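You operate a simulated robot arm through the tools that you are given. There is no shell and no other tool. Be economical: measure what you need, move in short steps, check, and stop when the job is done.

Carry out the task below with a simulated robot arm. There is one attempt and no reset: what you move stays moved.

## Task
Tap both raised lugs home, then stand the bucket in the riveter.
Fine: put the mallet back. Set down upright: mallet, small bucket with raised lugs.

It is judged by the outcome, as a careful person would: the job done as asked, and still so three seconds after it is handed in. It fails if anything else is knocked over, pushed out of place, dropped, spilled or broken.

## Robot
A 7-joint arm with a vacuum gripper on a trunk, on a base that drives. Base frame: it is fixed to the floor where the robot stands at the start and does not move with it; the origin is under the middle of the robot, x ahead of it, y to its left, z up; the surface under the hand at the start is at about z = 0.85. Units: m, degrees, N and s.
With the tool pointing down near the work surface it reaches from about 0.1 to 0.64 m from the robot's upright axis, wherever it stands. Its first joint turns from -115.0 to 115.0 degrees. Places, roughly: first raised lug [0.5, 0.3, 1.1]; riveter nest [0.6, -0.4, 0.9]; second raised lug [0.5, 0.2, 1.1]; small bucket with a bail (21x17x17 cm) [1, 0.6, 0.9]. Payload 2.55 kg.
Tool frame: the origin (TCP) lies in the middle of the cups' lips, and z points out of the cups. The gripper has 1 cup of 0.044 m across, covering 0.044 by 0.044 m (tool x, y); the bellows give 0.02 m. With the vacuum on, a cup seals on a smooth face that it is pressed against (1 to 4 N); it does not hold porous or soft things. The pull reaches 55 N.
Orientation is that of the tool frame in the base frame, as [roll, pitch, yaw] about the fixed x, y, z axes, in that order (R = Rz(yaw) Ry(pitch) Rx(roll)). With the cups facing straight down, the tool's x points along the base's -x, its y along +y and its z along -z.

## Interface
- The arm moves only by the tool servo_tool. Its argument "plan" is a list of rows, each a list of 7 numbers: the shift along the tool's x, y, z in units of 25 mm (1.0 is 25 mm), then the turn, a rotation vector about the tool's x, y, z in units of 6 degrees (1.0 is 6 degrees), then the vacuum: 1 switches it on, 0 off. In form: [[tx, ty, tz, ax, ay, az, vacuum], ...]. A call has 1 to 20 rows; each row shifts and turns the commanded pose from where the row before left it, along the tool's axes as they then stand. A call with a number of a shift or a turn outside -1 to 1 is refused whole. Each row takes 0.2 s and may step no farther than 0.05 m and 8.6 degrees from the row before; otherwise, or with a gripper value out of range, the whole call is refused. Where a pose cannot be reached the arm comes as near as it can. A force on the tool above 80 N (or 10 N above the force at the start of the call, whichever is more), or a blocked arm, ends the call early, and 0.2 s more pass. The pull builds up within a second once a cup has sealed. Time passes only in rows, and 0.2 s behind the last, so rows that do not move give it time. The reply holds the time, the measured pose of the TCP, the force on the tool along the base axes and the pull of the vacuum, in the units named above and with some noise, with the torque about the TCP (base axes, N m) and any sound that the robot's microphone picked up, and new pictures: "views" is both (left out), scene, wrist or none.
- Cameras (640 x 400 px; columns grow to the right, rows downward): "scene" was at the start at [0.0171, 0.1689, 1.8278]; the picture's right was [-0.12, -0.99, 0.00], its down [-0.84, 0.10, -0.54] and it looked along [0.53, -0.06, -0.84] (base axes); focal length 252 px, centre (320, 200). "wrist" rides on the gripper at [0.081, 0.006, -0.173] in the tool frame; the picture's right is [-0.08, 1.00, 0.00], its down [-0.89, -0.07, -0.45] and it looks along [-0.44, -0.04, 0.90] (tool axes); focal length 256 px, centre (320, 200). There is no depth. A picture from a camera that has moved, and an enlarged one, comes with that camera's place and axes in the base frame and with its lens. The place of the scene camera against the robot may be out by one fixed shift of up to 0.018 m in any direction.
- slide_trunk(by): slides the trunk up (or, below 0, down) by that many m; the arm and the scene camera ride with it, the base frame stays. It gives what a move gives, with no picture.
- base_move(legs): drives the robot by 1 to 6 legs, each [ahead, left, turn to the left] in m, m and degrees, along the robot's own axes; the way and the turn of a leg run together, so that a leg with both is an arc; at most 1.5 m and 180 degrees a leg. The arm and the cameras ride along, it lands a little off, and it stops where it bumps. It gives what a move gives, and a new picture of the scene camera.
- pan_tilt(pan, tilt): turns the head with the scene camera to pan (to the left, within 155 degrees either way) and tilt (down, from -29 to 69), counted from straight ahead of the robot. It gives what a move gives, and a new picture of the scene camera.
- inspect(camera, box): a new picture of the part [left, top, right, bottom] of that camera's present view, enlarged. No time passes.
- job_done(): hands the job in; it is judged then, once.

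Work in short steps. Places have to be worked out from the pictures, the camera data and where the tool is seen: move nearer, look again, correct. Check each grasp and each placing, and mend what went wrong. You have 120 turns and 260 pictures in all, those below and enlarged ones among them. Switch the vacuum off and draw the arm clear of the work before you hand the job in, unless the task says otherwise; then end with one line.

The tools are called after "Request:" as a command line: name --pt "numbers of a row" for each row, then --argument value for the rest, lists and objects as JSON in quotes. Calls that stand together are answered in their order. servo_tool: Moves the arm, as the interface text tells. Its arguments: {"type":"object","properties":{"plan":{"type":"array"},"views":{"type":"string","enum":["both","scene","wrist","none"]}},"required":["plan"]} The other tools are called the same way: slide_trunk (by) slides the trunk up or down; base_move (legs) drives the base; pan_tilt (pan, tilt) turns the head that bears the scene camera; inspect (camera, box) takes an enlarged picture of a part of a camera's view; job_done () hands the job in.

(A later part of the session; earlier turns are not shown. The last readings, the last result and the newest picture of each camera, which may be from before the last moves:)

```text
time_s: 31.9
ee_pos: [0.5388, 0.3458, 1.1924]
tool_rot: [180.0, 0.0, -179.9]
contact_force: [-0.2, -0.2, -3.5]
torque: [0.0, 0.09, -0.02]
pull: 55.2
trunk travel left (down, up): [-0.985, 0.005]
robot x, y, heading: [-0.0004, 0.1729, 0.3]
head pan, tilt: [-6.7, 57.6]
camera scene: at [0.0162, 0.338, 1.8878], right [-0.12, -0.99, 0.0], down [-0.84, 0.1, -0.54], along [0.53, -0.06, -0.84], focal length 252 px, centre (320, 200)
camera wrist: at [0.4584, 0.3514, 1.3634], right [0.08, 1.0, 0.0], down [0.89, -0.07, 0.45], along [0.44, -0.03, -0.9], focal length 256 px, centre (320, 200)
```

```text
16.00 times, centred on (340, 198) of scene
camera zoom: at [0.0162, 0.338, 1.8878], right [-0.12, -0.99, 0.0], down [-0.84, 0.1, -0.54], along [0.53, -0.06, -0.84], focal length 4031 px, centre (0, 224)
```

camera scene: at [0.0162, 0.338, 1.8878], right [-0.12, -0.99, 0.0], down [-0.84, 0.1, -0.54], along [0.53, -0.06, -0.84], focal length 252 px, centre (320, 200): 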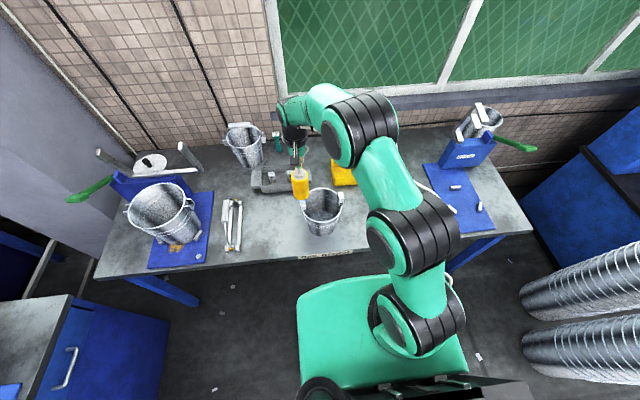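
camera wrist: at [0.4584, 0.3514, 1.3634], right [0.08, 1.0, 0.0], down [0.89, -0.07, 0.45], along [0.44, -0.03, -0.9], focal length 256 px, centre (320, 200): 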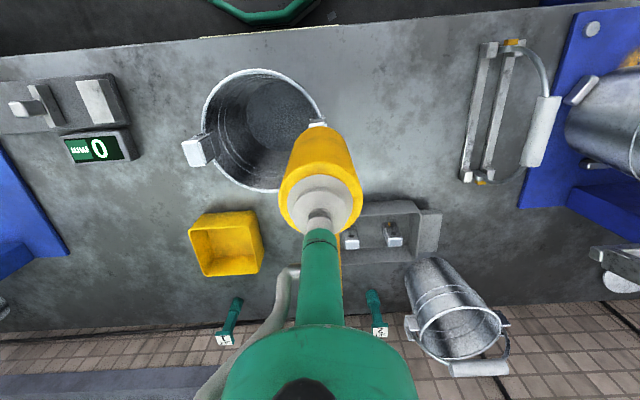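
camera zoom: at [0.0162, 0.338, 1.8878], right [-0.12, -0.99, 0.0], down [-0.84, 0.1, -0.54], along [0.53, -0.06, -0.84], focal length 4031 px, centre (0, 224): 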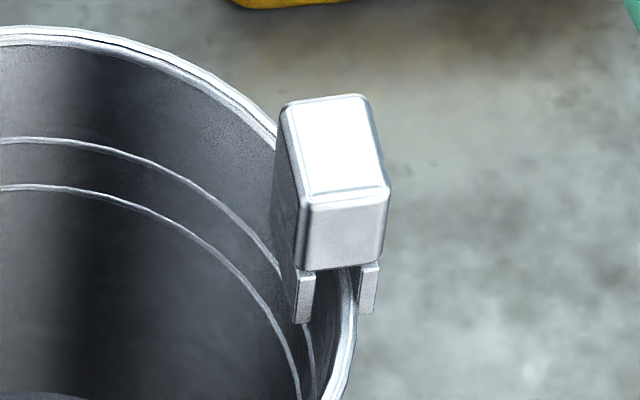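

B has sunk visibly (about 1 cm or more). I re-centre the mallet 10 mm toward -x to follow the bucket. I then tap twice more, adding a small +x bias at contact to counter the drag.

Request:
servo_tool --pt "0.4 0 0 0 0 0 1" --pt "0 0 0 0 0 0 1" --pt "0 0 1 0 0 0 1" --pt "0 0 1 0 0 0 1" --pt "-0.15 0 1 0 0 0 1" --pt "0 0 -1 0 0 0 1" --pt "0.15 0 -1 0 0 0 1" --pt "0 0 -1 0 0 0 1" --pt "0 0 1 0 0 0 1" --pt "0 0 1 0 0 0 1" --pt "-0.15 0 1 0 0 0 1" --pt "0 0 -1 0 0 0 1" --pt "0.15 0 -1 0 0 0 1" --pt "0 0 0 0 0 0 1" --pt "0 0 1 0 0 0 1" --pt "0 0 0 0 0 0 1" --pt "0 0 0 0 0 0 1" --views "none"

Request:
inspect --camera "scene" --box '[285, 190, 325, 215]'

```text
time_s: 35.5
ee_pos: [0.5267, 0.3469, 1.1433]
tool_rot: [179.9, 0.2, -180.0]
contact_force: [-4.7, 0.9, 16.2]
torque: [-0.21, 0.29, -0.02]
pull: 54.9
trunk travel left (down, up): [-0.985, 0.005]
robot x, y, heading: [0.0013, 0.1694, 0.1]
head pan, tilt: [-6.7, 57.6]
```

```text
16.00 times, centred on (305, 202) of scene
camera zoom: at [0.0133, 0.338, 1.888], right [-0.12, -0.99, 0.0], down [-0.84, 0.1, -0.54], along [0.53, -0.06, -0.84], focal length 4031 px, centre (560, 160)
```

zoom: 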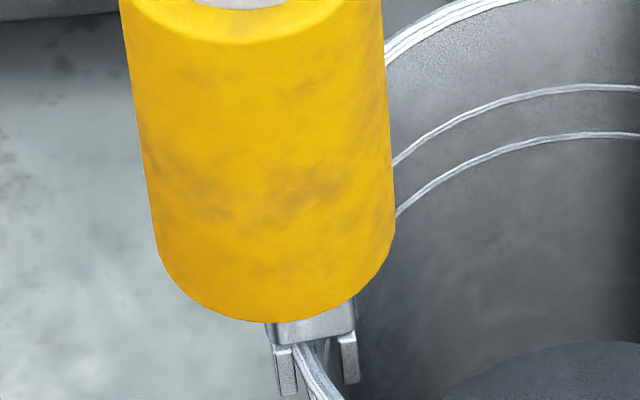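

The contact height no longer drops (16 N at 1.143), so B seems home. I rise and move toward A, then compare from the wrist camera.

Request:
servo_tool --pt "0 0 -1 0 0 0 1" --pt "0 0 -1 0 0 0 1" --pt "0 -1 -0.4 0 0 0 1" --pt "0 -1 0 0 0 0 1" --pt "0 -1 0 0 0 0 1" --pt "0 0 0 0 0 0 1"

Request:
inspect --camera "scene" --box '[270, 170, 350, 220]'

Request:
inspect --camera "wrist" --box '[160, 60, 480, 260]'

```text
time_s: 36.9
ee_pos: [0.5284, 0.2716, 1.2007]
tool_rot: [180.0, 0.0, -179.8]
contact_force: [0.0, 0.9, -3.1]
torque: [-0.02, 0.12, -0.04]
pull: 54.9
trunk travel left (down, up): [-0.985, 0.005]
robot x, y, heading: [0.0012, 0.168, -0.0]
head pan, tilt: [-6.7, 57.6]
camera scene: at [0.0171, 0.3387, 1.8877], right [-0.12, -0.99, 0.0], down [-0.84, 0.1, -0.54], along [0.53, -0.06, -0.84], focal length 252 px, centre (320, 200)
camera wrist: at [0.4471, 0.2775, 1.3725], right [0.08, 1.0, 0.0], down [0.89, -0.07, 0.45], along [0.44, -0.03, -0.9], focal length 256 px, centre (320, 200)
```

scene: 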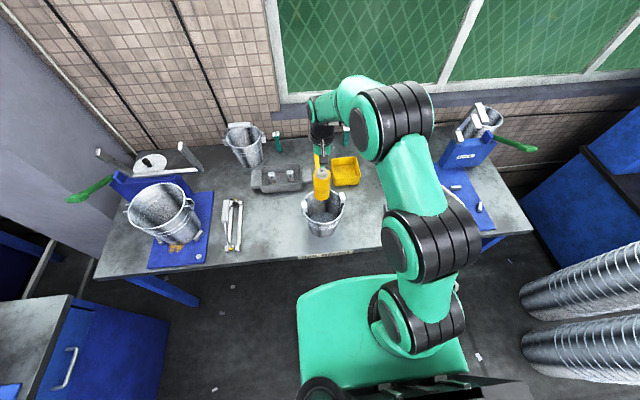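
wrist: 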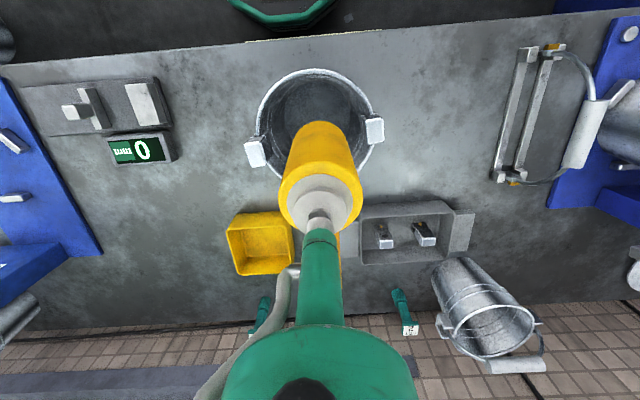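

```text
8.00 times, centred on (310, 195) of scene
camera zoom: at [0.0171, 0.3387, 1.8877], right [-0.12, -0.99, 0.0], down [-0.84, 0.1, -0.54], along [0.53, -0.06, -0.84], focal length 2015 px, centre (400, 240)
```

zoom: 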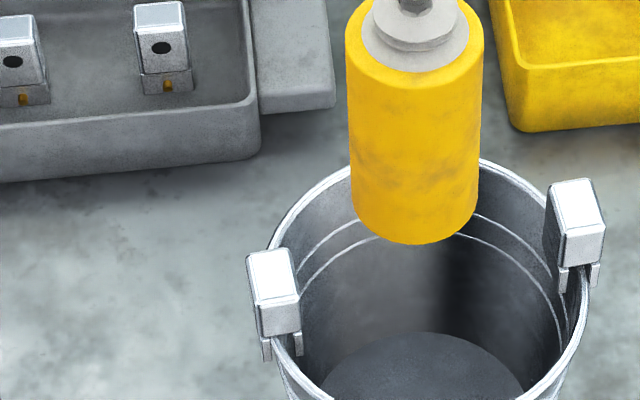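

```text
2.00 times, centred on (320, 160) of wrist
camera zoom: at [0.4471, 0.2775, 1.3725], right [0.08, 1.0, 0.0], down [0.89, -0.07, 0.45], along [0.44, -0.03, -0.9], focal length 512 px, centre (320, 280)
```

zoom: 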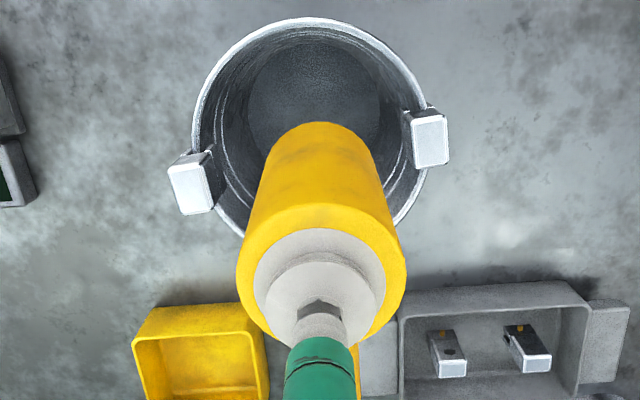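

B's top is now about 2 cm lower than A's. The bucket turned slightly; A is at about (0.529, 0.190, 1.06). I move over A and give three taps.

Request:
servo_tool --pt "0 -0.82 0 0 0 0 1" --pt "0 -0.82 0 0 0 0 1" --pt "0 -0.82 0 0 0 0 1" --pt "0 -0.8 0 0 0 0 1" --pt "0 0 0 0 0 0 1" --pt "0 0 0.4 0 0 0 1" --pt "0 0 1 0 0 0 1" --pt "0 0 1 0 0 0 1" --pt "0 0 -1 0 0 0 1" --pt "0 0 -1 0 0 0 1" --pt "0 0 1 0 0 0 1" --pt "0 0 1 0 0 0 1" --pt "0 0 -1 0 0 0 1" --pt "0 0 -1 0 0 0 1" --pt "0 0 0 0 0 0 1"

Request:
inspect --camera "scene" --box '[270, 170, 350, 220]'

```text
time_s: 40.1
ee_pos: [0.5275, 0.1894, 1.1919]
tool_rot: [-180.0, -0.1, -179.9]
contact_force: [-0.6, -0.3, -4.6]
torque: [-0.03, 0.15, 0.0]
pull: 54.6
trunk travel left (down, up): [-0.985, 0.005]
robot x, y, heading: [-0.0023, 0.1685, 0.1]
head pan, tilt: [-6.7, 57.6]
camera scene: at [0.0173, 0.3381, 1.8877], right [-0.12, -0.99, 0.0], down [-0.84, 0.1, -0.54], along [0.53, -0.06, -0.84], focal length 252 px, centre (320, 200)
camera wrist: at [0.4484, 0.1953, 1.3639], right [0.08, 1.0, 0.0], down [0.89, -0.07, 0.44], along [0.44, -0.03, -0.9], focal length 256 px, centre (320, 200)
```

scene: 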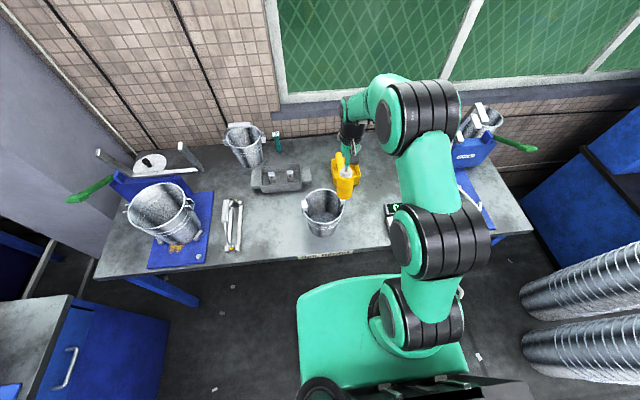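
wrist: 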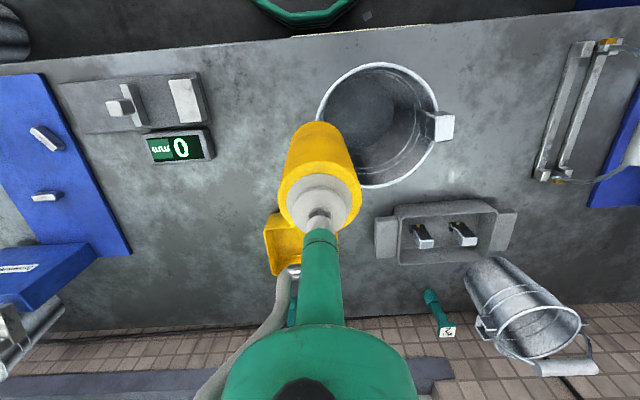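

```text
8.00 times, centred on (310, 195) of scene
camera zoom: at [0.0173, 0.3381, 1.8877], right [-0.12, -0.99, 0.0], down [-0.84, 0.1, -0.54], along [0.53, -0.06, -0.84], focal length 2015 px, centre (400, 240)
```

zoom: 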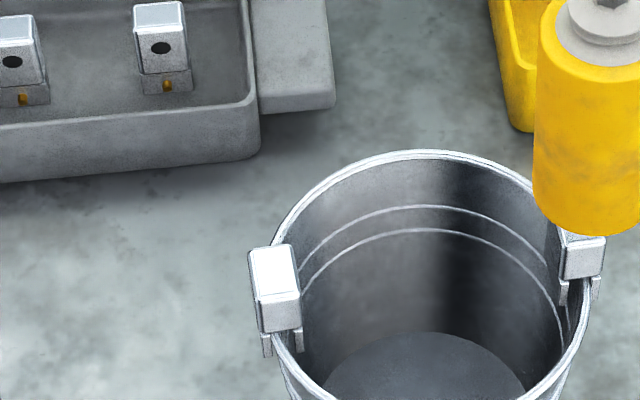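

A has begun to sink and the bucket barely moved. I give more taps slightly deeper.

Request:
servo_tool --pt "0 0 0.2 0 0 0 1" --pt "0 0 1 0 0 0 1" --pt "0 0 1 0 0 0 1" --pt "0 0 -1 0 0 0 1" --pt "0 0 -1 0 0 0 1" --pt "0 0 0.2 0 0 0 1" --pt "0 0 1 0 0 0 1" --pt "0 0 1 0 0 0 1" --pt "0 0 -1 0 0 0 1" --pt "0 0 -1 0 0 0 1" --pt "0 0 0.2 0 0 0 1" --pt "0 0 1 0 0 0 1" --pt "0 0 1 0 0 0 1" --pt "0 0 -1 0 0 0 1" --pt "0 0 -1 0 0 0 1" --pt "0 0 0 0 0 0 1" --views "none"

Request:
inspect --camera "scene" --box '[270, 170, 350, 220]'

```text
time_s: 43.5
ee_pos: [0.5307, 0.191, 1.1773]
tool_rot: [180.0, -0.1, -179.9]
contact_force: [0.7, 0.8, -3.6]
torque: [-0.04, 0.12, -0.03]
pull: 54.6
trunk travel left (down, up): [-0.985, 0.005]
robot x, y, heading: [0.0011, 0.1727, 0.0]
head pan, tilt: [-6.7, 57.6]
```

```text
8.00 times, centred on (310, 195) of scene
camera zoom: at [0.0176, 0.3381, 1.8877], right [-0.12, -0.99, 0.0], down [-0.84, 0.1, -0.54], along [0.53, -0.06, -0.84], focal length 2015 px, centre (400, 240)
```

zoom: 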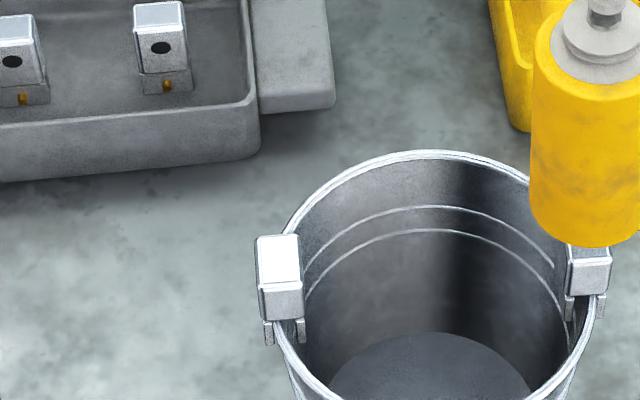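

Good, A goes down and the bucket turns back. I give two more taps, then a touch at 1.1515 to measure.

Request:
servo_tool --pt "0 0 -0.4 0 0 0 1" --pt "0 0 1 0 0 0 1" --pt "0 0 1 0 0 0 1" --pt "0 0 -1 0 0 0 1" --pt "0 0 -1 0 0 0 1" --pt "0 0 0 0 0 0 1" --pt "0 0 1 0 0 0 1" --pt "0 0 1 0 0 0 1" --pt "0 0 -1 0 0 0 1" --pt "0 0 -0.6 0 0 0 1" --pt "0 0 0 0 0 0 1" --pt "0 0 1 0 0 0 1" --pt "0 0 0 0 0 0 1" --pt "0 0 0 0 0 0 1" --views "none"

Request:
inspect --camera "scene" --box '[270, 170, 350, 220]'

```text
time_s: 46.5
ee_pos: [0.5291, 0.1887, 1.1508]
tool_rot: [180.0, 0.0, -179.9]
contact_force: [0.3, 0.8, -4.0]
torque: [-0.07, 0.18, 0.0]
pull: 55.3
trunk travel left (down, up): [-0.985, 0.005]
robot x, y, heading: [0.0017, 0.1737, 0.0]
head pan, tilt: [-6.7, 57.6]
```

```text
8.00 times, centred on (310, 195) of scene
camera zoom: at [0.0174, 0.3381, 1.8878], right [-0.12, -0.99, 0.0], down [-0.84, 0.1, -0.54], along [0.53, -0.06, -0.84], focal length 2015 px, centre (400, 240)
```

zoom: 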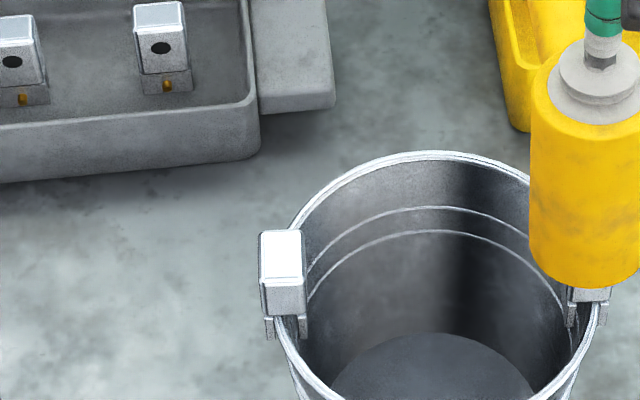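

Not yet touching at 1.151. I lower slightly to find the present contact.

Request:
servo_tool --pt "0 0 0.2 0 0 0 1" --pt "0 0 0.2 0 0 0 1" --pt "0 0 0 0 0 0 1" --views "none"

```text
time_s: 47.3
ee_pos: [0.5295, 0.1912, 1.1454]
tool_rot: [180.0, 0.7, -180.0]
contact_force: [-2.8, -1.4, 26.8]
torque: [0.07, 0.16, 0.01]
pull: 54.5
trunk travel left (down, up): [-0.985, 0.005]
robot x, y, heading: [-0.004, 0.169, 0.3]
head pan, tilt: [-6.7, 57.6]
```

A's contact is about 1.148, against about 1.144 for B at home. I give three more taps and measure.

Request:
servo_tool --pt "0 0 -1 0 0 0 1" --pt "0 0 -0.6 0 0 0 1" --pt "0 0 0 0 0 0 1" --pt "0 0 1 0 0 0 1" --pt "0 0 1 0 0 0 1" --pt "0 0 -1 0 0 0 1" --pt "0 0 -1 0 0 0 1" --pt "0 0 0.2 0 0 0 1" --pt "0 0 1 0 0 0 1" --pt "0 0 1 0 0 0 1" --pt "0 0 -1 0 0 0 1" --pt "0 0 -1 0 0 0 1" --pt "0 0 0 0 0 0 1" --pt "0 0 1 0 0 0 1" --pt "0 0 0.4 0 0 0 1" --pt "0 0 0 0 0 0 1" --pt "0 0 0 0 0 0 1" --views "none"

Request:
inspect --camera "scene" --box '[270, 170, 350, 220]'

```text
time_s: 50.9
ee_pos: [0.5297, 0.1902, 1.1444]
tool_rot: [-180.0, 0.3, -179.8]
contact_force: [0.0, -0.1, 12.1]
torque: [-0.01, 0.31, -0.02]
pull: 54.9
trunk travel left (down, up): [-0.985, 0.005]
robot x, y, heading: [-0.0002, 0.1688, 0.2]
head pan, tilt: [-6.7, 57.6]
```

```text
8.00 times, centred on (310, 195) of scene
camera zoom: at [0.014, 0.3381, 1.8879], right [-0.12, -0.99, 0.0], down [-0.84, 0.1, -0.54], along [0.53, -0.06, -0.84], focal length 2015 px, centre (400, 240)
```

zoom: 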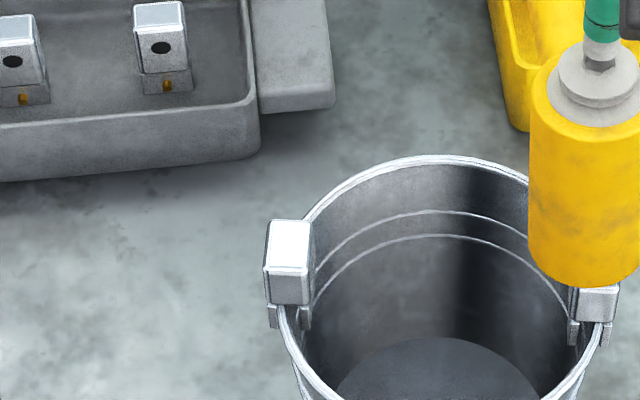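

It still sank about 2 mm. I re-centre 6 mm toward -x and give three more taps, then measure at the same command.

Request:
servo_tool --pt "0 0 -1 0 0 0 1" --pt "0.24 0 -0.6 0 0 0 1" --pt "0 0 0 0 0 0 1" --pt "0 0 1 0 0 0 1" --pt "-0.1 0 1 0 0 0 1" --pt "0 0 -1 0 0 0 1" --pt "0.1 0 -1 0 0 0 1" --pt "0 0 0.2 0 0 0 1" --pt "0 0 1 0 0 0 1" --pt "-0.1 0 1 0 0 0 1" --pt "0 0 -1 0 0 0 1" --pt "0.1 0 -1 0 0 0 1" --pt "0 0 0 0 0 0 1" --pt "0 0 1 0 0 0 1" --pt "-0.1 0 1 0 0 0 1" --pt "0 0 -1 0 0 0 1" --pt "0.1 0 -1 0 0 0 1" --pt "0 0 1 0 0 0 1" --pt "0 0 0.4 0 0 0 1" --pt "0 0 0 0 0 0 1" --views "none"

Request:
inspect --camera "scene" --box '[270, 170, 350, 220]'

```text
time_s: 55.1
ee_pos: [0.5228, 0.1899, 1.1415]
tool_rot: [-180.0, 0.2, -179.8]
contact_force: [-0.5, -0.1, 9.5]
torque: [-0.18, 0.73, 0.02]
pull: 53.9
trunk travel left (down, up): [-0.985, 0.005]
robot x, y, heading: [0.0002, 0.1668, -0.2]
head pan, tilt: [-6.7, 57.6]
```

```text
8.00 times, centred on (310, 195) of scene
camera zoom: at [0.016, 0.3378, 1.888], right [-0.12, -0.99, 0.0], down [-0.84, 0.1, -0.54], along [0.53, -0.06, -0.84], focal length 2015 px, centre (400, 240)
```

zoom: 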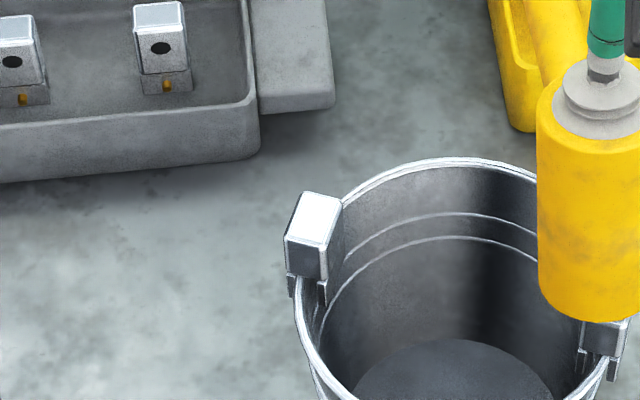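

The bucket rotated noticeably this time. I lift clear and look at both lugs from the wrist.

Request:
servo_tool --pt "0 0 -1 0 0 0 1" --pt "0 0 -1 0 0 0 1" --pt "0.5 1 -0.4 0 0 0 1" --pt "0.8 1 0 0 0 0 1" --pt "1 1 0 0 0 0 1" --pt "1 0 0 0 0 0 1" --pt "0 0 0 0 0 0 1"

Request:
inspect --camera "scene" --box '[280, 170, 360, 220]'

Request:
inspect --camera "wrist" --box '[160, 60, 480, 260]'

```text
time_s: 56.7
ee_pos: [0.4418, 0.2643, 1.2006]
tool_rot: [-180.0, 0.0, -179.9]
contact_force: [-0.2, 0.2, -4.6]
torque: [-0.08, 0.37, -0.02]
pull: 55.5
trunk travel left (down, up): [-0.985, 0.005]
robot x, y, heading: [0.0015, 0.167, 0.1]
head pan, tilt: [-6.7, 57.6]
camera scene: at [0.0179, 0.3382, 1.8877], right [-0.12, -0.99, 0.0], down [-0.84, 0.1, -0.54], along [0.53, -0.06, -0.84], focal length 252 px, centre (320, 200)
camera wrist: at [0.3613, 0.2695, 1.3729], right [0.08, 1.0, 0.0], down [0.89, -0.07, 0.45], along [0.44, -0.03, -0.9], focal length 256 px, centre (320, 200)
```

scene: 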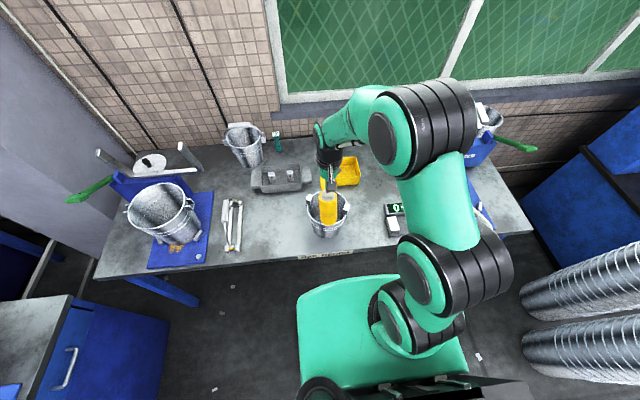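
wrist: 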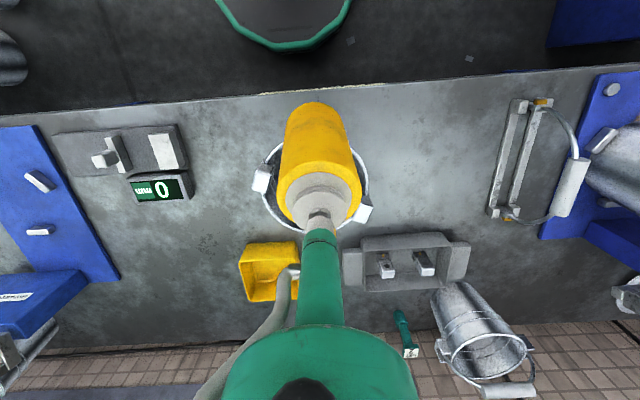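

```text
8.00 times, centred on (320, 195) of scene
camera zoom: at [0.0179, 0.3382, 1.8877], right [-0.12, -0.99, 0.0], down [-0.84, 0.1, -0.54], along [0.53, -0.06, -0.84], focal length 2015 px, centre (320, 240)
```

zoom: 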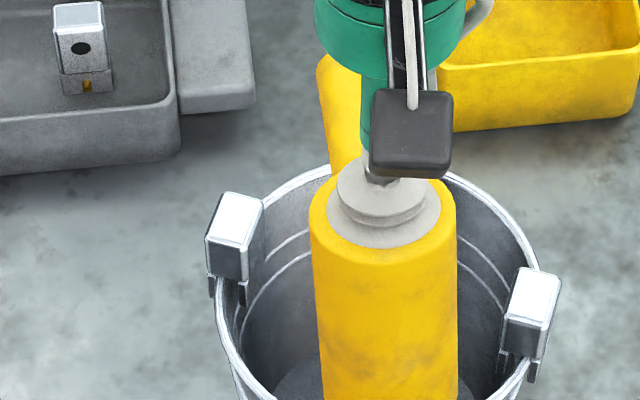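

```text
2.00 times, centred on (320, 160) of wrist
camera zoom: at [0.3613, 0.2695, 1.3729], right [0.08, 1.0, 0.0], down [0.89, -0.07, 0.45], along [0.44, -0.03, -0.9], focal length 512 px, centre (320, 280)
```

zoom: 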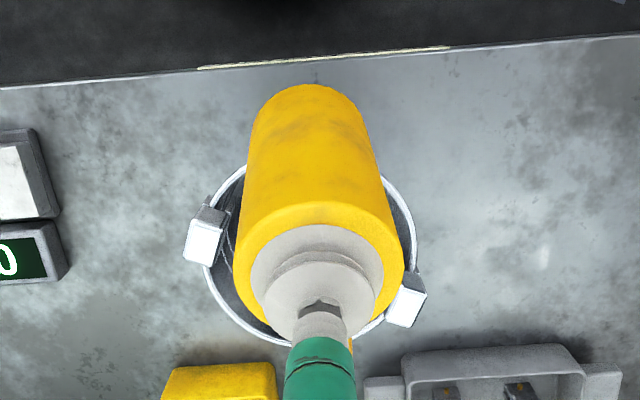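

A is now at about (0.488, 0.180) and B at about (0.548, 0.321), so the last taps hit A off-centre. I centre on A and measure its contact height gently.

Request:
servo_tool --pt "-0.5 -0.85 0 0 0 0 1" --pt "-0.5 -0.85 0 0 0 0 1" --pt "-0.5 -0.85 0 0 0 0 1" --pt "-0.35 -0.82 0 0 0 0 1" --pt "0 0 0.8 0 0 0 1" --pt "0 0 0.8 0 0 0 1" --pt "0 0 0.4 0 0 0 1" --pt "0 0 0.4 0 0 0 1" --pt "0 0 0 0 0 0 1" --pt "0 0 0 0 0 0 1"

Request:
inspect --camera "scene" --box '[280, 170, 360, 220]'

```text
time_s: 58.9
ee_pos: [0.4869, 0.1791, 1.1459]
tool_rot: [-179.9, 0.8, -179.9]
contact_force: [-1.9, -2.0, 39.8]
torque: [-0.18, 0.62, 0.0]
pull: 55.1
trunk travel left (down, up): [-0.985, 0.005]
robot x, y, heading: [0.003, 0.171, 0.2]
head pan, tilt: [-6.7, 57.6]
camera scene: at [0.0109, 0.3376, 1.8881], right [-0.12, -0.99, 0.0], down [-0.84, 0.1, -0.54], along [0.54, -0.06, -0.84], focal length 252 px, centre (320, 200)
camera wrist: at [0.4052, 0.1858, 1.3167], right [0.08, 1.0, 0.0], down [0.89, -0.07, 0.46], along [0.45, -0.03, -0.89], focal length 256 px, centre (320, 200)
```

scene: 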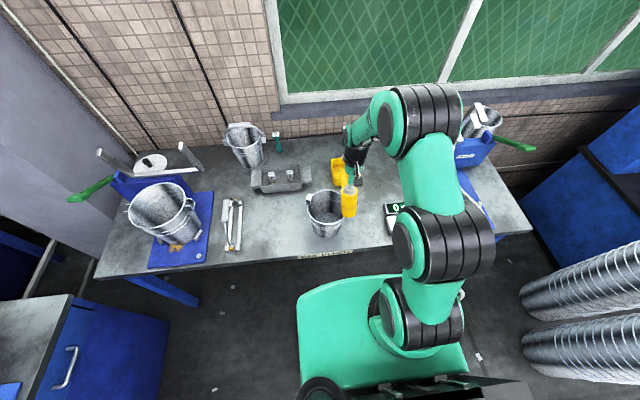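
wrist: 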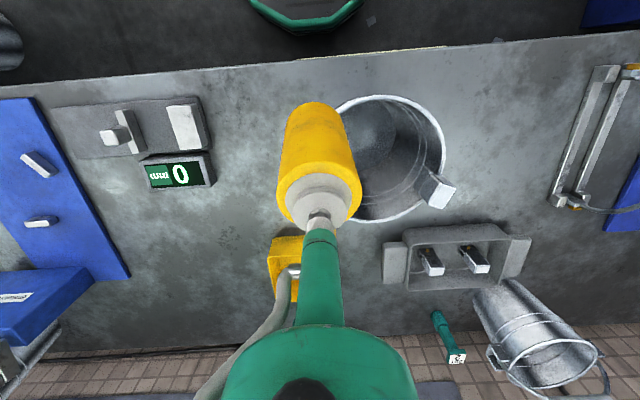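

```text
8.00 times, centred on (320, 195) of scene
camera zoom: at [0.0109, 0.3376, 1.8881], right [-0.12, -0.99, 0.0], down [-0.84, 0.1, -0.54], along [0.54, -0.06, -0.84], focal length 2015 px, centre (320, 240)
```

zoom: 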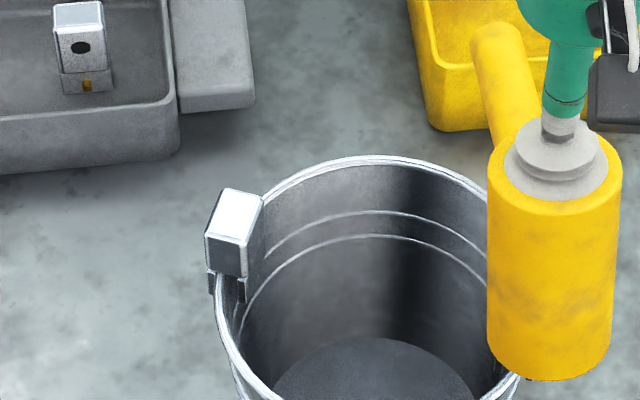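

A is about 3 mm higher than B's final contact. I tap it twice, centred with a +x bias, then re-measure.

Request:
servo_tool --pt "0 0 -1 0 0 0 1" --pt "0 0 -0.6 0 0 0 1" --pt "0 0 0 0 0 0 1" --pt "0 0 1 0 0 0 1" --pt "-0.15 0 1 0 0 0 1" --pt "0 0 -1 0 0 0 1" --pt "0.15 0 -1 0 0 0 1" --pt "0 0 0 0 0 0 1" --pt "0 0 1 0 0 0 1" --pt "-0.15 0 1 0 0 0 1" --pt "0 0 -1 0 0 0 1" --pt "0.15 0 -1 0 0 0 1" --pt "0 0 0 0 0 0 1" --pt "0 0 1 0 0 0 1" --pt "0 0 0.6 0 0 0 1" --pt "0 0 0 0 0 0 1" --pt "0 0 0 0 0 0 1" --views "none"

Request:
inspect --camera "scene" --box '[280, 170, 360, 220]'

```text
time_s: 62.5
ee_pos: [0.4884, 0.1791, 1.1443]
tool_rot: [-180.0, 0.6, -179.9]
contact_force: [0.3, -1.1, 27.1]
torque: [-0.16, 0.36, -0.04]
pull: 54.4
trunk travel left (down, up): [-0.985, 0.005]
robot x, y, heading: [0.0037, 0.1701, 0.2]
head pan, tilt: [-6.7, 57.6]
```

```text
8.00 times, centred on (320, 195) of scene
camera zoom: at [0.0128, 0.3375, 1.8881], right [-0.12, -0.99, 0.0], down [-0.84, 0.1, -0.54], along [0.53, -0.06, -0.84], focal length 2015 px, centre (320, 240)
```

zoom: 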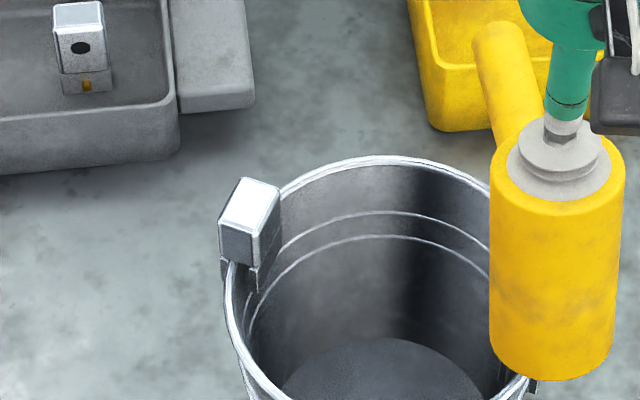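

It is still sinking. I see whether a slow deeper press moves it without dragging the bucket.

Request:
servo_tool --pt "0 0 0.2 0 0 0 1" --pt "0 0 0.2 0 0 0 1" --pt "0 0 0.2 0 0 0 1" --pt "0 0 0 0 0 0 1" --pt "0 0 0 0 0 0 1" --views "none"

Request:
inspect --camera "scene" --box '[280, 170, 360, 220]'

```text
time_s: 63.5
ee_pos: [0.4975, 0.179, 1.1435]
tool_rot: [180.0, 2.6, -179.9]
contact_force: [-6.0, -0.5, 30.2]
torque: [0.08, 1.42, 0.03]
pull: 54.7
trunk travel left (down, up): [-0.985, 0.005]
robot x, y, heading: [-0.0007, 0.1671, -0.1]
head pan, tilt: [-6.7, 57.6]
stopped in row 4: the force on the tool passed its limit at 82 N (the readings are from after the stop); the commanded pose is now the measured one
```

```text
8.00 times, centred on (320, 195) of scene
camera zoom: at [0.0082, 0.3376, 1.8875], right [-0.12, -0.99, 0.0], down [-0.84, 0.1, -0.54], along [0.54, -0.06, -0.84], focal length 2015 px, centre (320, 240)
```

zoom: 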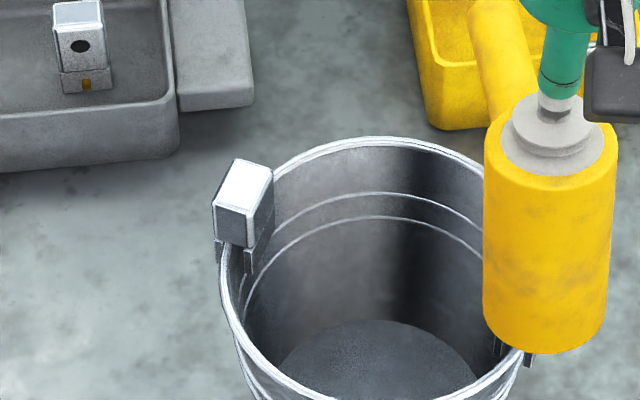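

82 N stopped it, and the tool tilted 2.6° and nudged the bucket. I lift, level the tool and look.

Request:
servo_tool --pt "0 0 -1 0 0 0 1" --pt "0 0 -1 0 -0.43 0 1" --pt "0.5 1 -0.4 0 0 0 1" --pt "0.8 1 0 0 0 0 1" --pt "1 1 0 0 0 0 1" --pt "0.4 0 0 0 0 0 1" --pt "0 0 0 0 0 0 1"

Request:
inspect --camera "wrist" --box '[160, 60, 480, 260]'

Request:
inspect --camera "scene" --box '[324, 185, 356, 205]'

Request:
inspect --camera "scene" --box '[296, 181, 328, 201]'

```text
time_s: 65.0
ee_pos: [0.4269, 0.2548, 1.1902]
tool_rot: [179.9, 3.9, -179.9]
contact_force: [-0.7, 0.3, -4.1]
torque: [-0.07, 0.4, -0.02]
pull: 55.3
trunk travel left (down, up): [-0.985, 0.005]
robot x, y, heading: [-0.0021, 0.1728, -0.0]
head pan, tilt: [-6.7, 57.6]
camera scene: at [0.0164, 0.3381, 1.8877], right [-0.12, -0.99, 0.0], down [-0.84, 0.1, -0.54], along [0.53, -0.06, -0.84], focal length 252 px, centre (320, 200)
camera wrist: at [0.3345, 0.2604, 1.3557], right [0.08, 1.0, 0.01], down [0.86, -0.07, 0.5], along [0.5, -0.03, -0.86], focal length 256 px, centre (320, 200)
```

scene: 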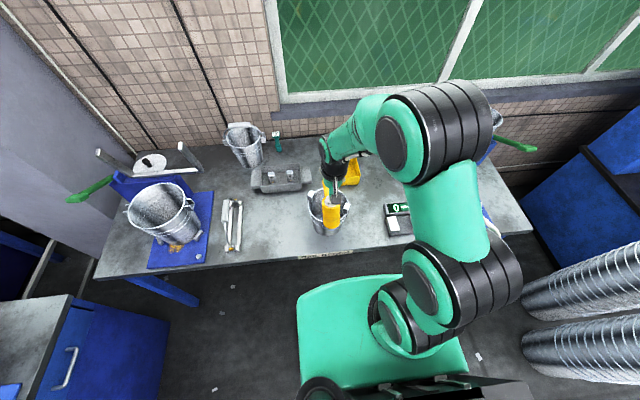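
wrist: 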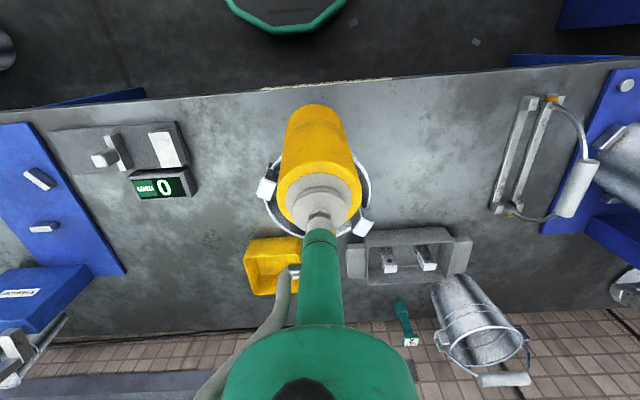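

```text
2.00 times, centred on (320, 160) of wrist
camera zoom: at [0.3345, 0.2604, 1.3557], right [0.08, 1.0, 0.01], down [0.86, -0.07, 0.5], along [0.5, -0.03, -0.86], focal length 512 px, centre (320, 280)
```

zoom: 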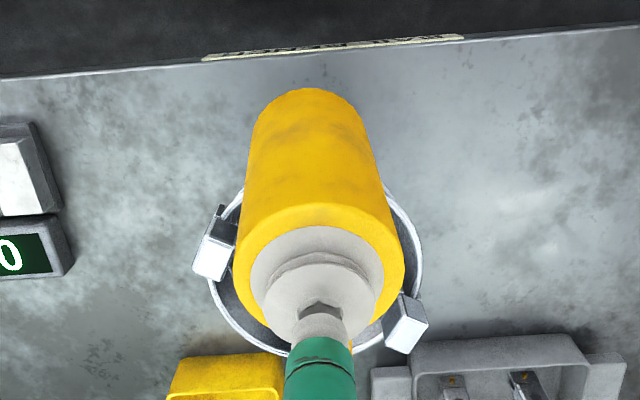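

```text
16.00 times, centred on (340, 195) of scene
camera zoom: at [0.0164, 0.3381, 1.8877], right [-0.12, -0.99, 0.0], down [-0.84, 0.1, -0.54], along [0.53, -0.06, -0.84], focal length 4031 px, centre (0, 280)
```

zoom: 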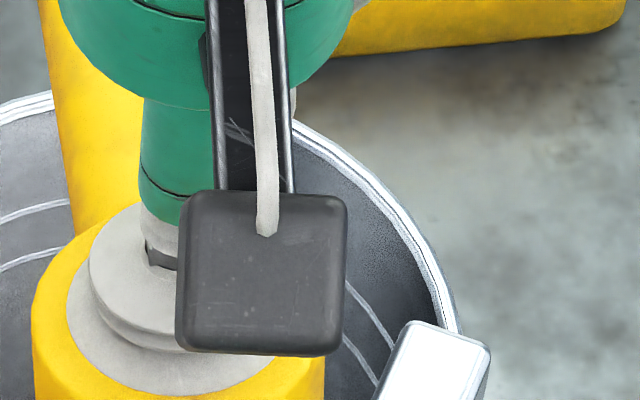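

```text
16.00 times, centred on (312, 191) of scene
camera zoom: at [0.0164, 0.3381, 1.8877], right [-0.12, -0.99, 0.0], down [-0.84, 0.1, -0.54], along [0.53, -0.06, -0.84], focal length 4031 px, centre (448, 344)
```

zoom: 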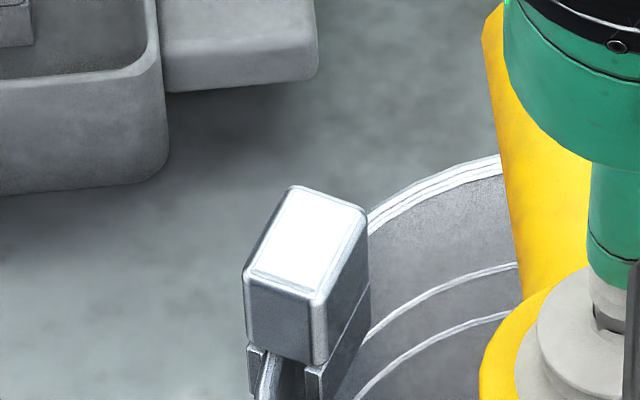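

The levelling sign was wrong, so I now correct pitch by +3.9°. A is at about (0.497, 0.176) and B at about (0.563, 0.312). I go over A and measure gently.

Request:
servo_tool --pt "0 0 0 0 0.65 0 1" --pt "-0.7 -0.8 0 0 0 0 1" --pt "-0.7 -0.8 0 0 0 0 1" --pt "-0.7 -0.8 0 0 0 0 1" --pt "-0.7 -0.76 0 0 0 0 1" --pt "0 0 0 0 0 0 1" --views "wrist"

```text
time_s: 66.5
ee_pos: [0.4944, 0.1754, 1.1896]
tool_rot: [180.0, 0.0, -179.9]
contact_force: [0.0, 0.1, -3.5]
torque: [-0.03, 0.36, 0.03]
pull: 54.7
trunk travel left (down, up): [-0.985, 0.005]
robot x, y, heading: [-0.0043, 0.1699, 0.3]
head pan, tilt: [-6.7, 57.6]
camera wrist: at [0.4145, 0.1818, 1.3627], right [0.08, 1.0, 0.0], down [0.89, -0.07, 0.45], along [0.44, -0.03, -0.9], focal length 256 px, centre (320, 200)
```

wrist: 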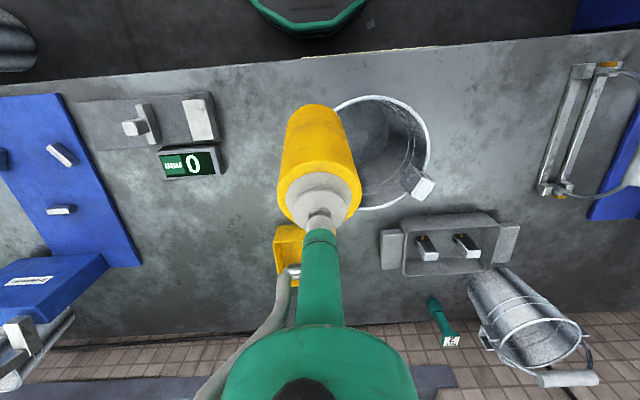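

I lower to the 1.1415 command over A and read the force.

Request:
servo_tool --pt "0 0 0.8 0 0 0 1" --pt "0 0 0.6 0 0 0 1" --pt "0 0 0.3 0 0 0 1" --pt "0 0 0.22 0 0 0 1" --pt "0 0 0 0 0 0 1" --pt "0 0 0 0 0 0 1" --views "none"

Request:
inspect --camera "wrist" --box '[240, 80, 400, 240]'

```text
time_s: 67.8
ee_pos: [0.4963, 0.1751, 1.1458]
tool_rot: [179.9, 0.4, -179.9]
contact_force: [-1.4, -0.8, 31.7]
torque: [0.03, 0.5, 0.02]
pull: 55.1
trunk travel left (down, up): [-0.985, 0.005]
robot x, y, heading: [0.0018, 0.1695, -0.0]
head pan, tilt: [-6.7, 57.6]
```

```text
2.50 times, centred on (320, 160) of wrist
camera zoom: at [0.4144, 0.1808, 1.317], right [0.08, 1.0, 0.0], down [0.89, -0.07, 0.45], along [0.45, -0.03, -0.89], focal length 640 px, centre (320, 300)
```

zoom: 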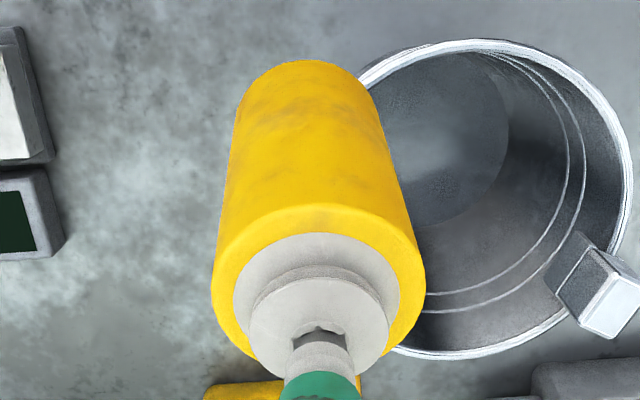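

A is unchanged after 82 N (32 N at the same command), so it is likely at its stop. I now measure B the same way for comparison.

Request:
servo_tool --pt "0 0 -1 0 0 0 1" --pt "0 0 -1 0 0 0 1" --pt "-0.5 0.92 0 0 0 0 1" --pt "-0.5 0.92 0 0 0 0 1" --pt "-0.5 0.92 0 0 0 0 1" --pt "-0.5 0.92 0 0 0 0 1" --pt "-0.4 0.9 0 0 0 0 1" --pt "-0.28 0.9 0 0 0 0 1" --pt "0 0 0.9 0 0 0 1" --pt "0 0 0.6 0 0 0 1" --pt "0 0 0.3 0 0 0 1" --pt "0 0 0.2 0 0 0 1" --pt "0 0 0 0 0 0 1" --pt "0 0 0 0 0 0 1" --views "none"

Request:
inspect --camera "wrist" --box '[160, 60, 480, 260]'

Request:
inspect --camera "scene" --box '[270, 165, 360, 225]'

```text
time_s: 70.8
ee_pos: [0.5636, 0.3128, 1.1472]
tool_rot: [179.9, 0.5, -179.9]
contact_force: [0.4, 1.8, 27.1]
torque: [0.15, 0.29, 0.01]
pull: 54.9
trunk travel left (down, up): [-0.985, 0.005]
robot x, y, heading: [0.0038, 0.1658, -0.0]
head pan, tilt: [-6.7, 57.6]
```

```text
2.00 times, centred on (320, 160) of wrist
camera zoom: at [0.4815, 0.319, 1.3181], right [0.08, 1.0, 0.0], down [0.89, -0.07, 0.45], along [0.45, -0.03, -0.89], focal length 512 px, centre (320, 280)
```

zoom: 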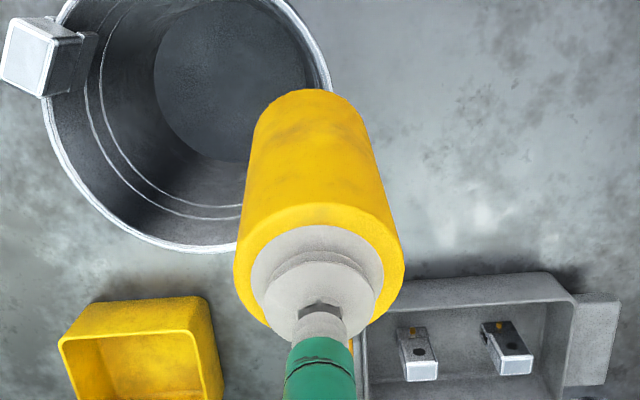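

```text
6.67 times, centred on (315, 195) of scene
camera zoom: at [0.0118, 0.3372, 1.8881], right [-0.12, -0.99, 0.0], down [-0.84, 0.1, -0.54], along [0.53, -0.06, -0.84], focal length 1680 px, centre (353, 233)
```

zoom: 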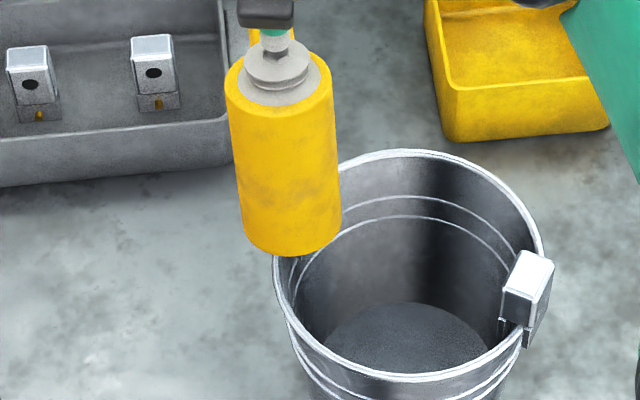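

A and B now read the same (about 30 N at the same command) and neither sinks further, so both look home. I lift and carry the mallet back over its original place.

Request:
servo_tool --pt "0 0 -1 0 0 0 1" --pt "0 0 -1 0 0 0 1" --pt "0.4 -1 -0.4 0 0 0 1" --pt "0.4 -1 0 0 0 0 1" --pt "0.4 -1 0 0 0 0 1" --pt "0.4 -1 0 0 0 0 1" --pt "0.4 -1 0 0 0 0 1" --pt "0.4 -1 0 0 0 0 1" --pt "0.4 -1 0 0 0 0 1" --pt "0.4 -1 0 0 0 0 1" --pt "0.4 -1 0 0 0 0 1" --pt "0.06 -0.32 0 0 0 0 1" --pt "0 0 0 0 0 0 1" --pt "0 0 0 0 0 0 1"

Request:
inspect --camera "wrist" --box '[220, 100, 420, 225]'

Request:
inspect --camera "scene" --box '[290, 150, 410, 240]'

```text
time_s: 73.8
ee_pos: [0.472, 0.0796, 1.2009]
tool_rot: [-180.0, 0.0, -179.9]
contact_force: [-0.4, 0.8, -3.9]
torque: [-0.02, 0.33, -0.01]
pull: 55.3
trunk travel left (down, up): [-0.985, 0.005]
robot x, y, heading: [0.0025, 0.1692, -0.2]
head pan, tilt: [-6.7, 57.6]
camera scene: at [0.0166, 0.3378, 1.8878], right [-0.12, -0.99, 0.0], down [-0.84, 0.1, -0.54], along [0.53, -0.06, -0.84], focal length 252 px, centre (320, 200)
camera wrist: at [0.3909, 0.0863, 1.3738], right [0.08, 1.0, 0.0], down [0.89, -0.07, 0.44], along [0.44, -0.03, -0.9], focal length 256 px, centre (320, 200)
```

scene: 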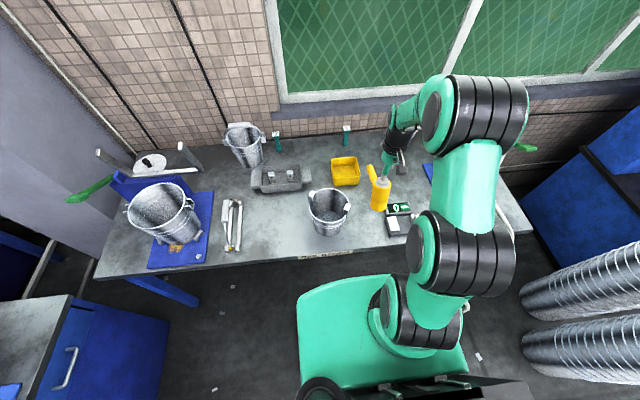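
wrist: 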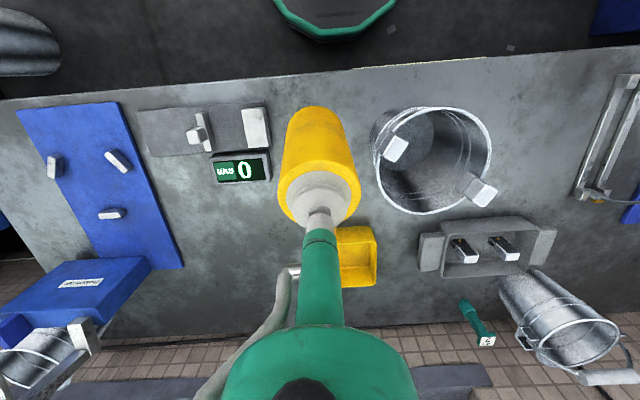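

```text
3.20 times, centred on (320, 162) of wrist
camera zoom: at [0.3909, 0.0863, 1.3738], right [0.08, 1.0, 0.0], down [0.89, -0.07, 0.44], along [0.44, -0.03, -0.9], focal length 819 px, centre (320, 320)
```

zoom: 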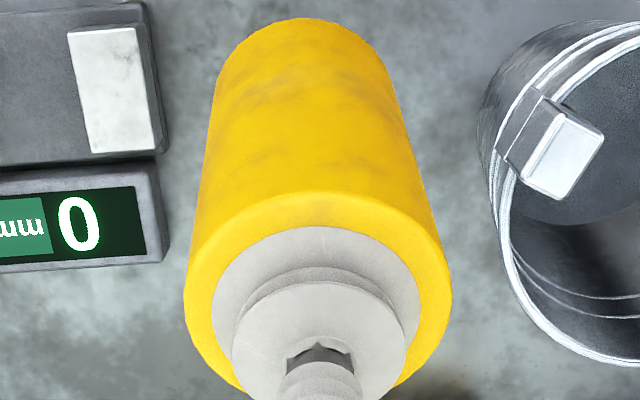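

```text
4.44 times, centred on (350, 195) of scene
camera zoom: at [0.0166, 0.3378, 1.8878], right [-0.12, -0.99, 0.0], down [-0.84, 0.1, -0.54], along [0.53, -0.06, -0.84], focal length 1120 px, centre (187, 222)
```

zoom: 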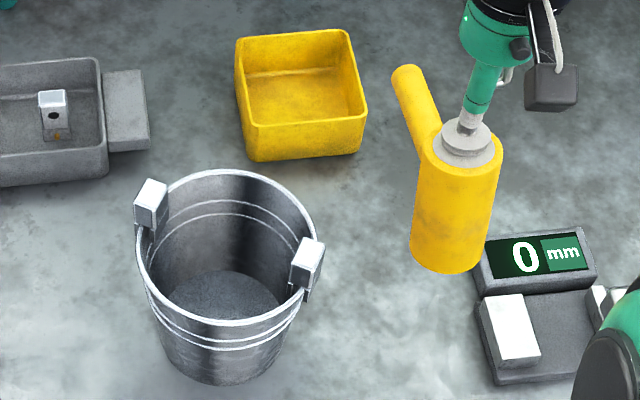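

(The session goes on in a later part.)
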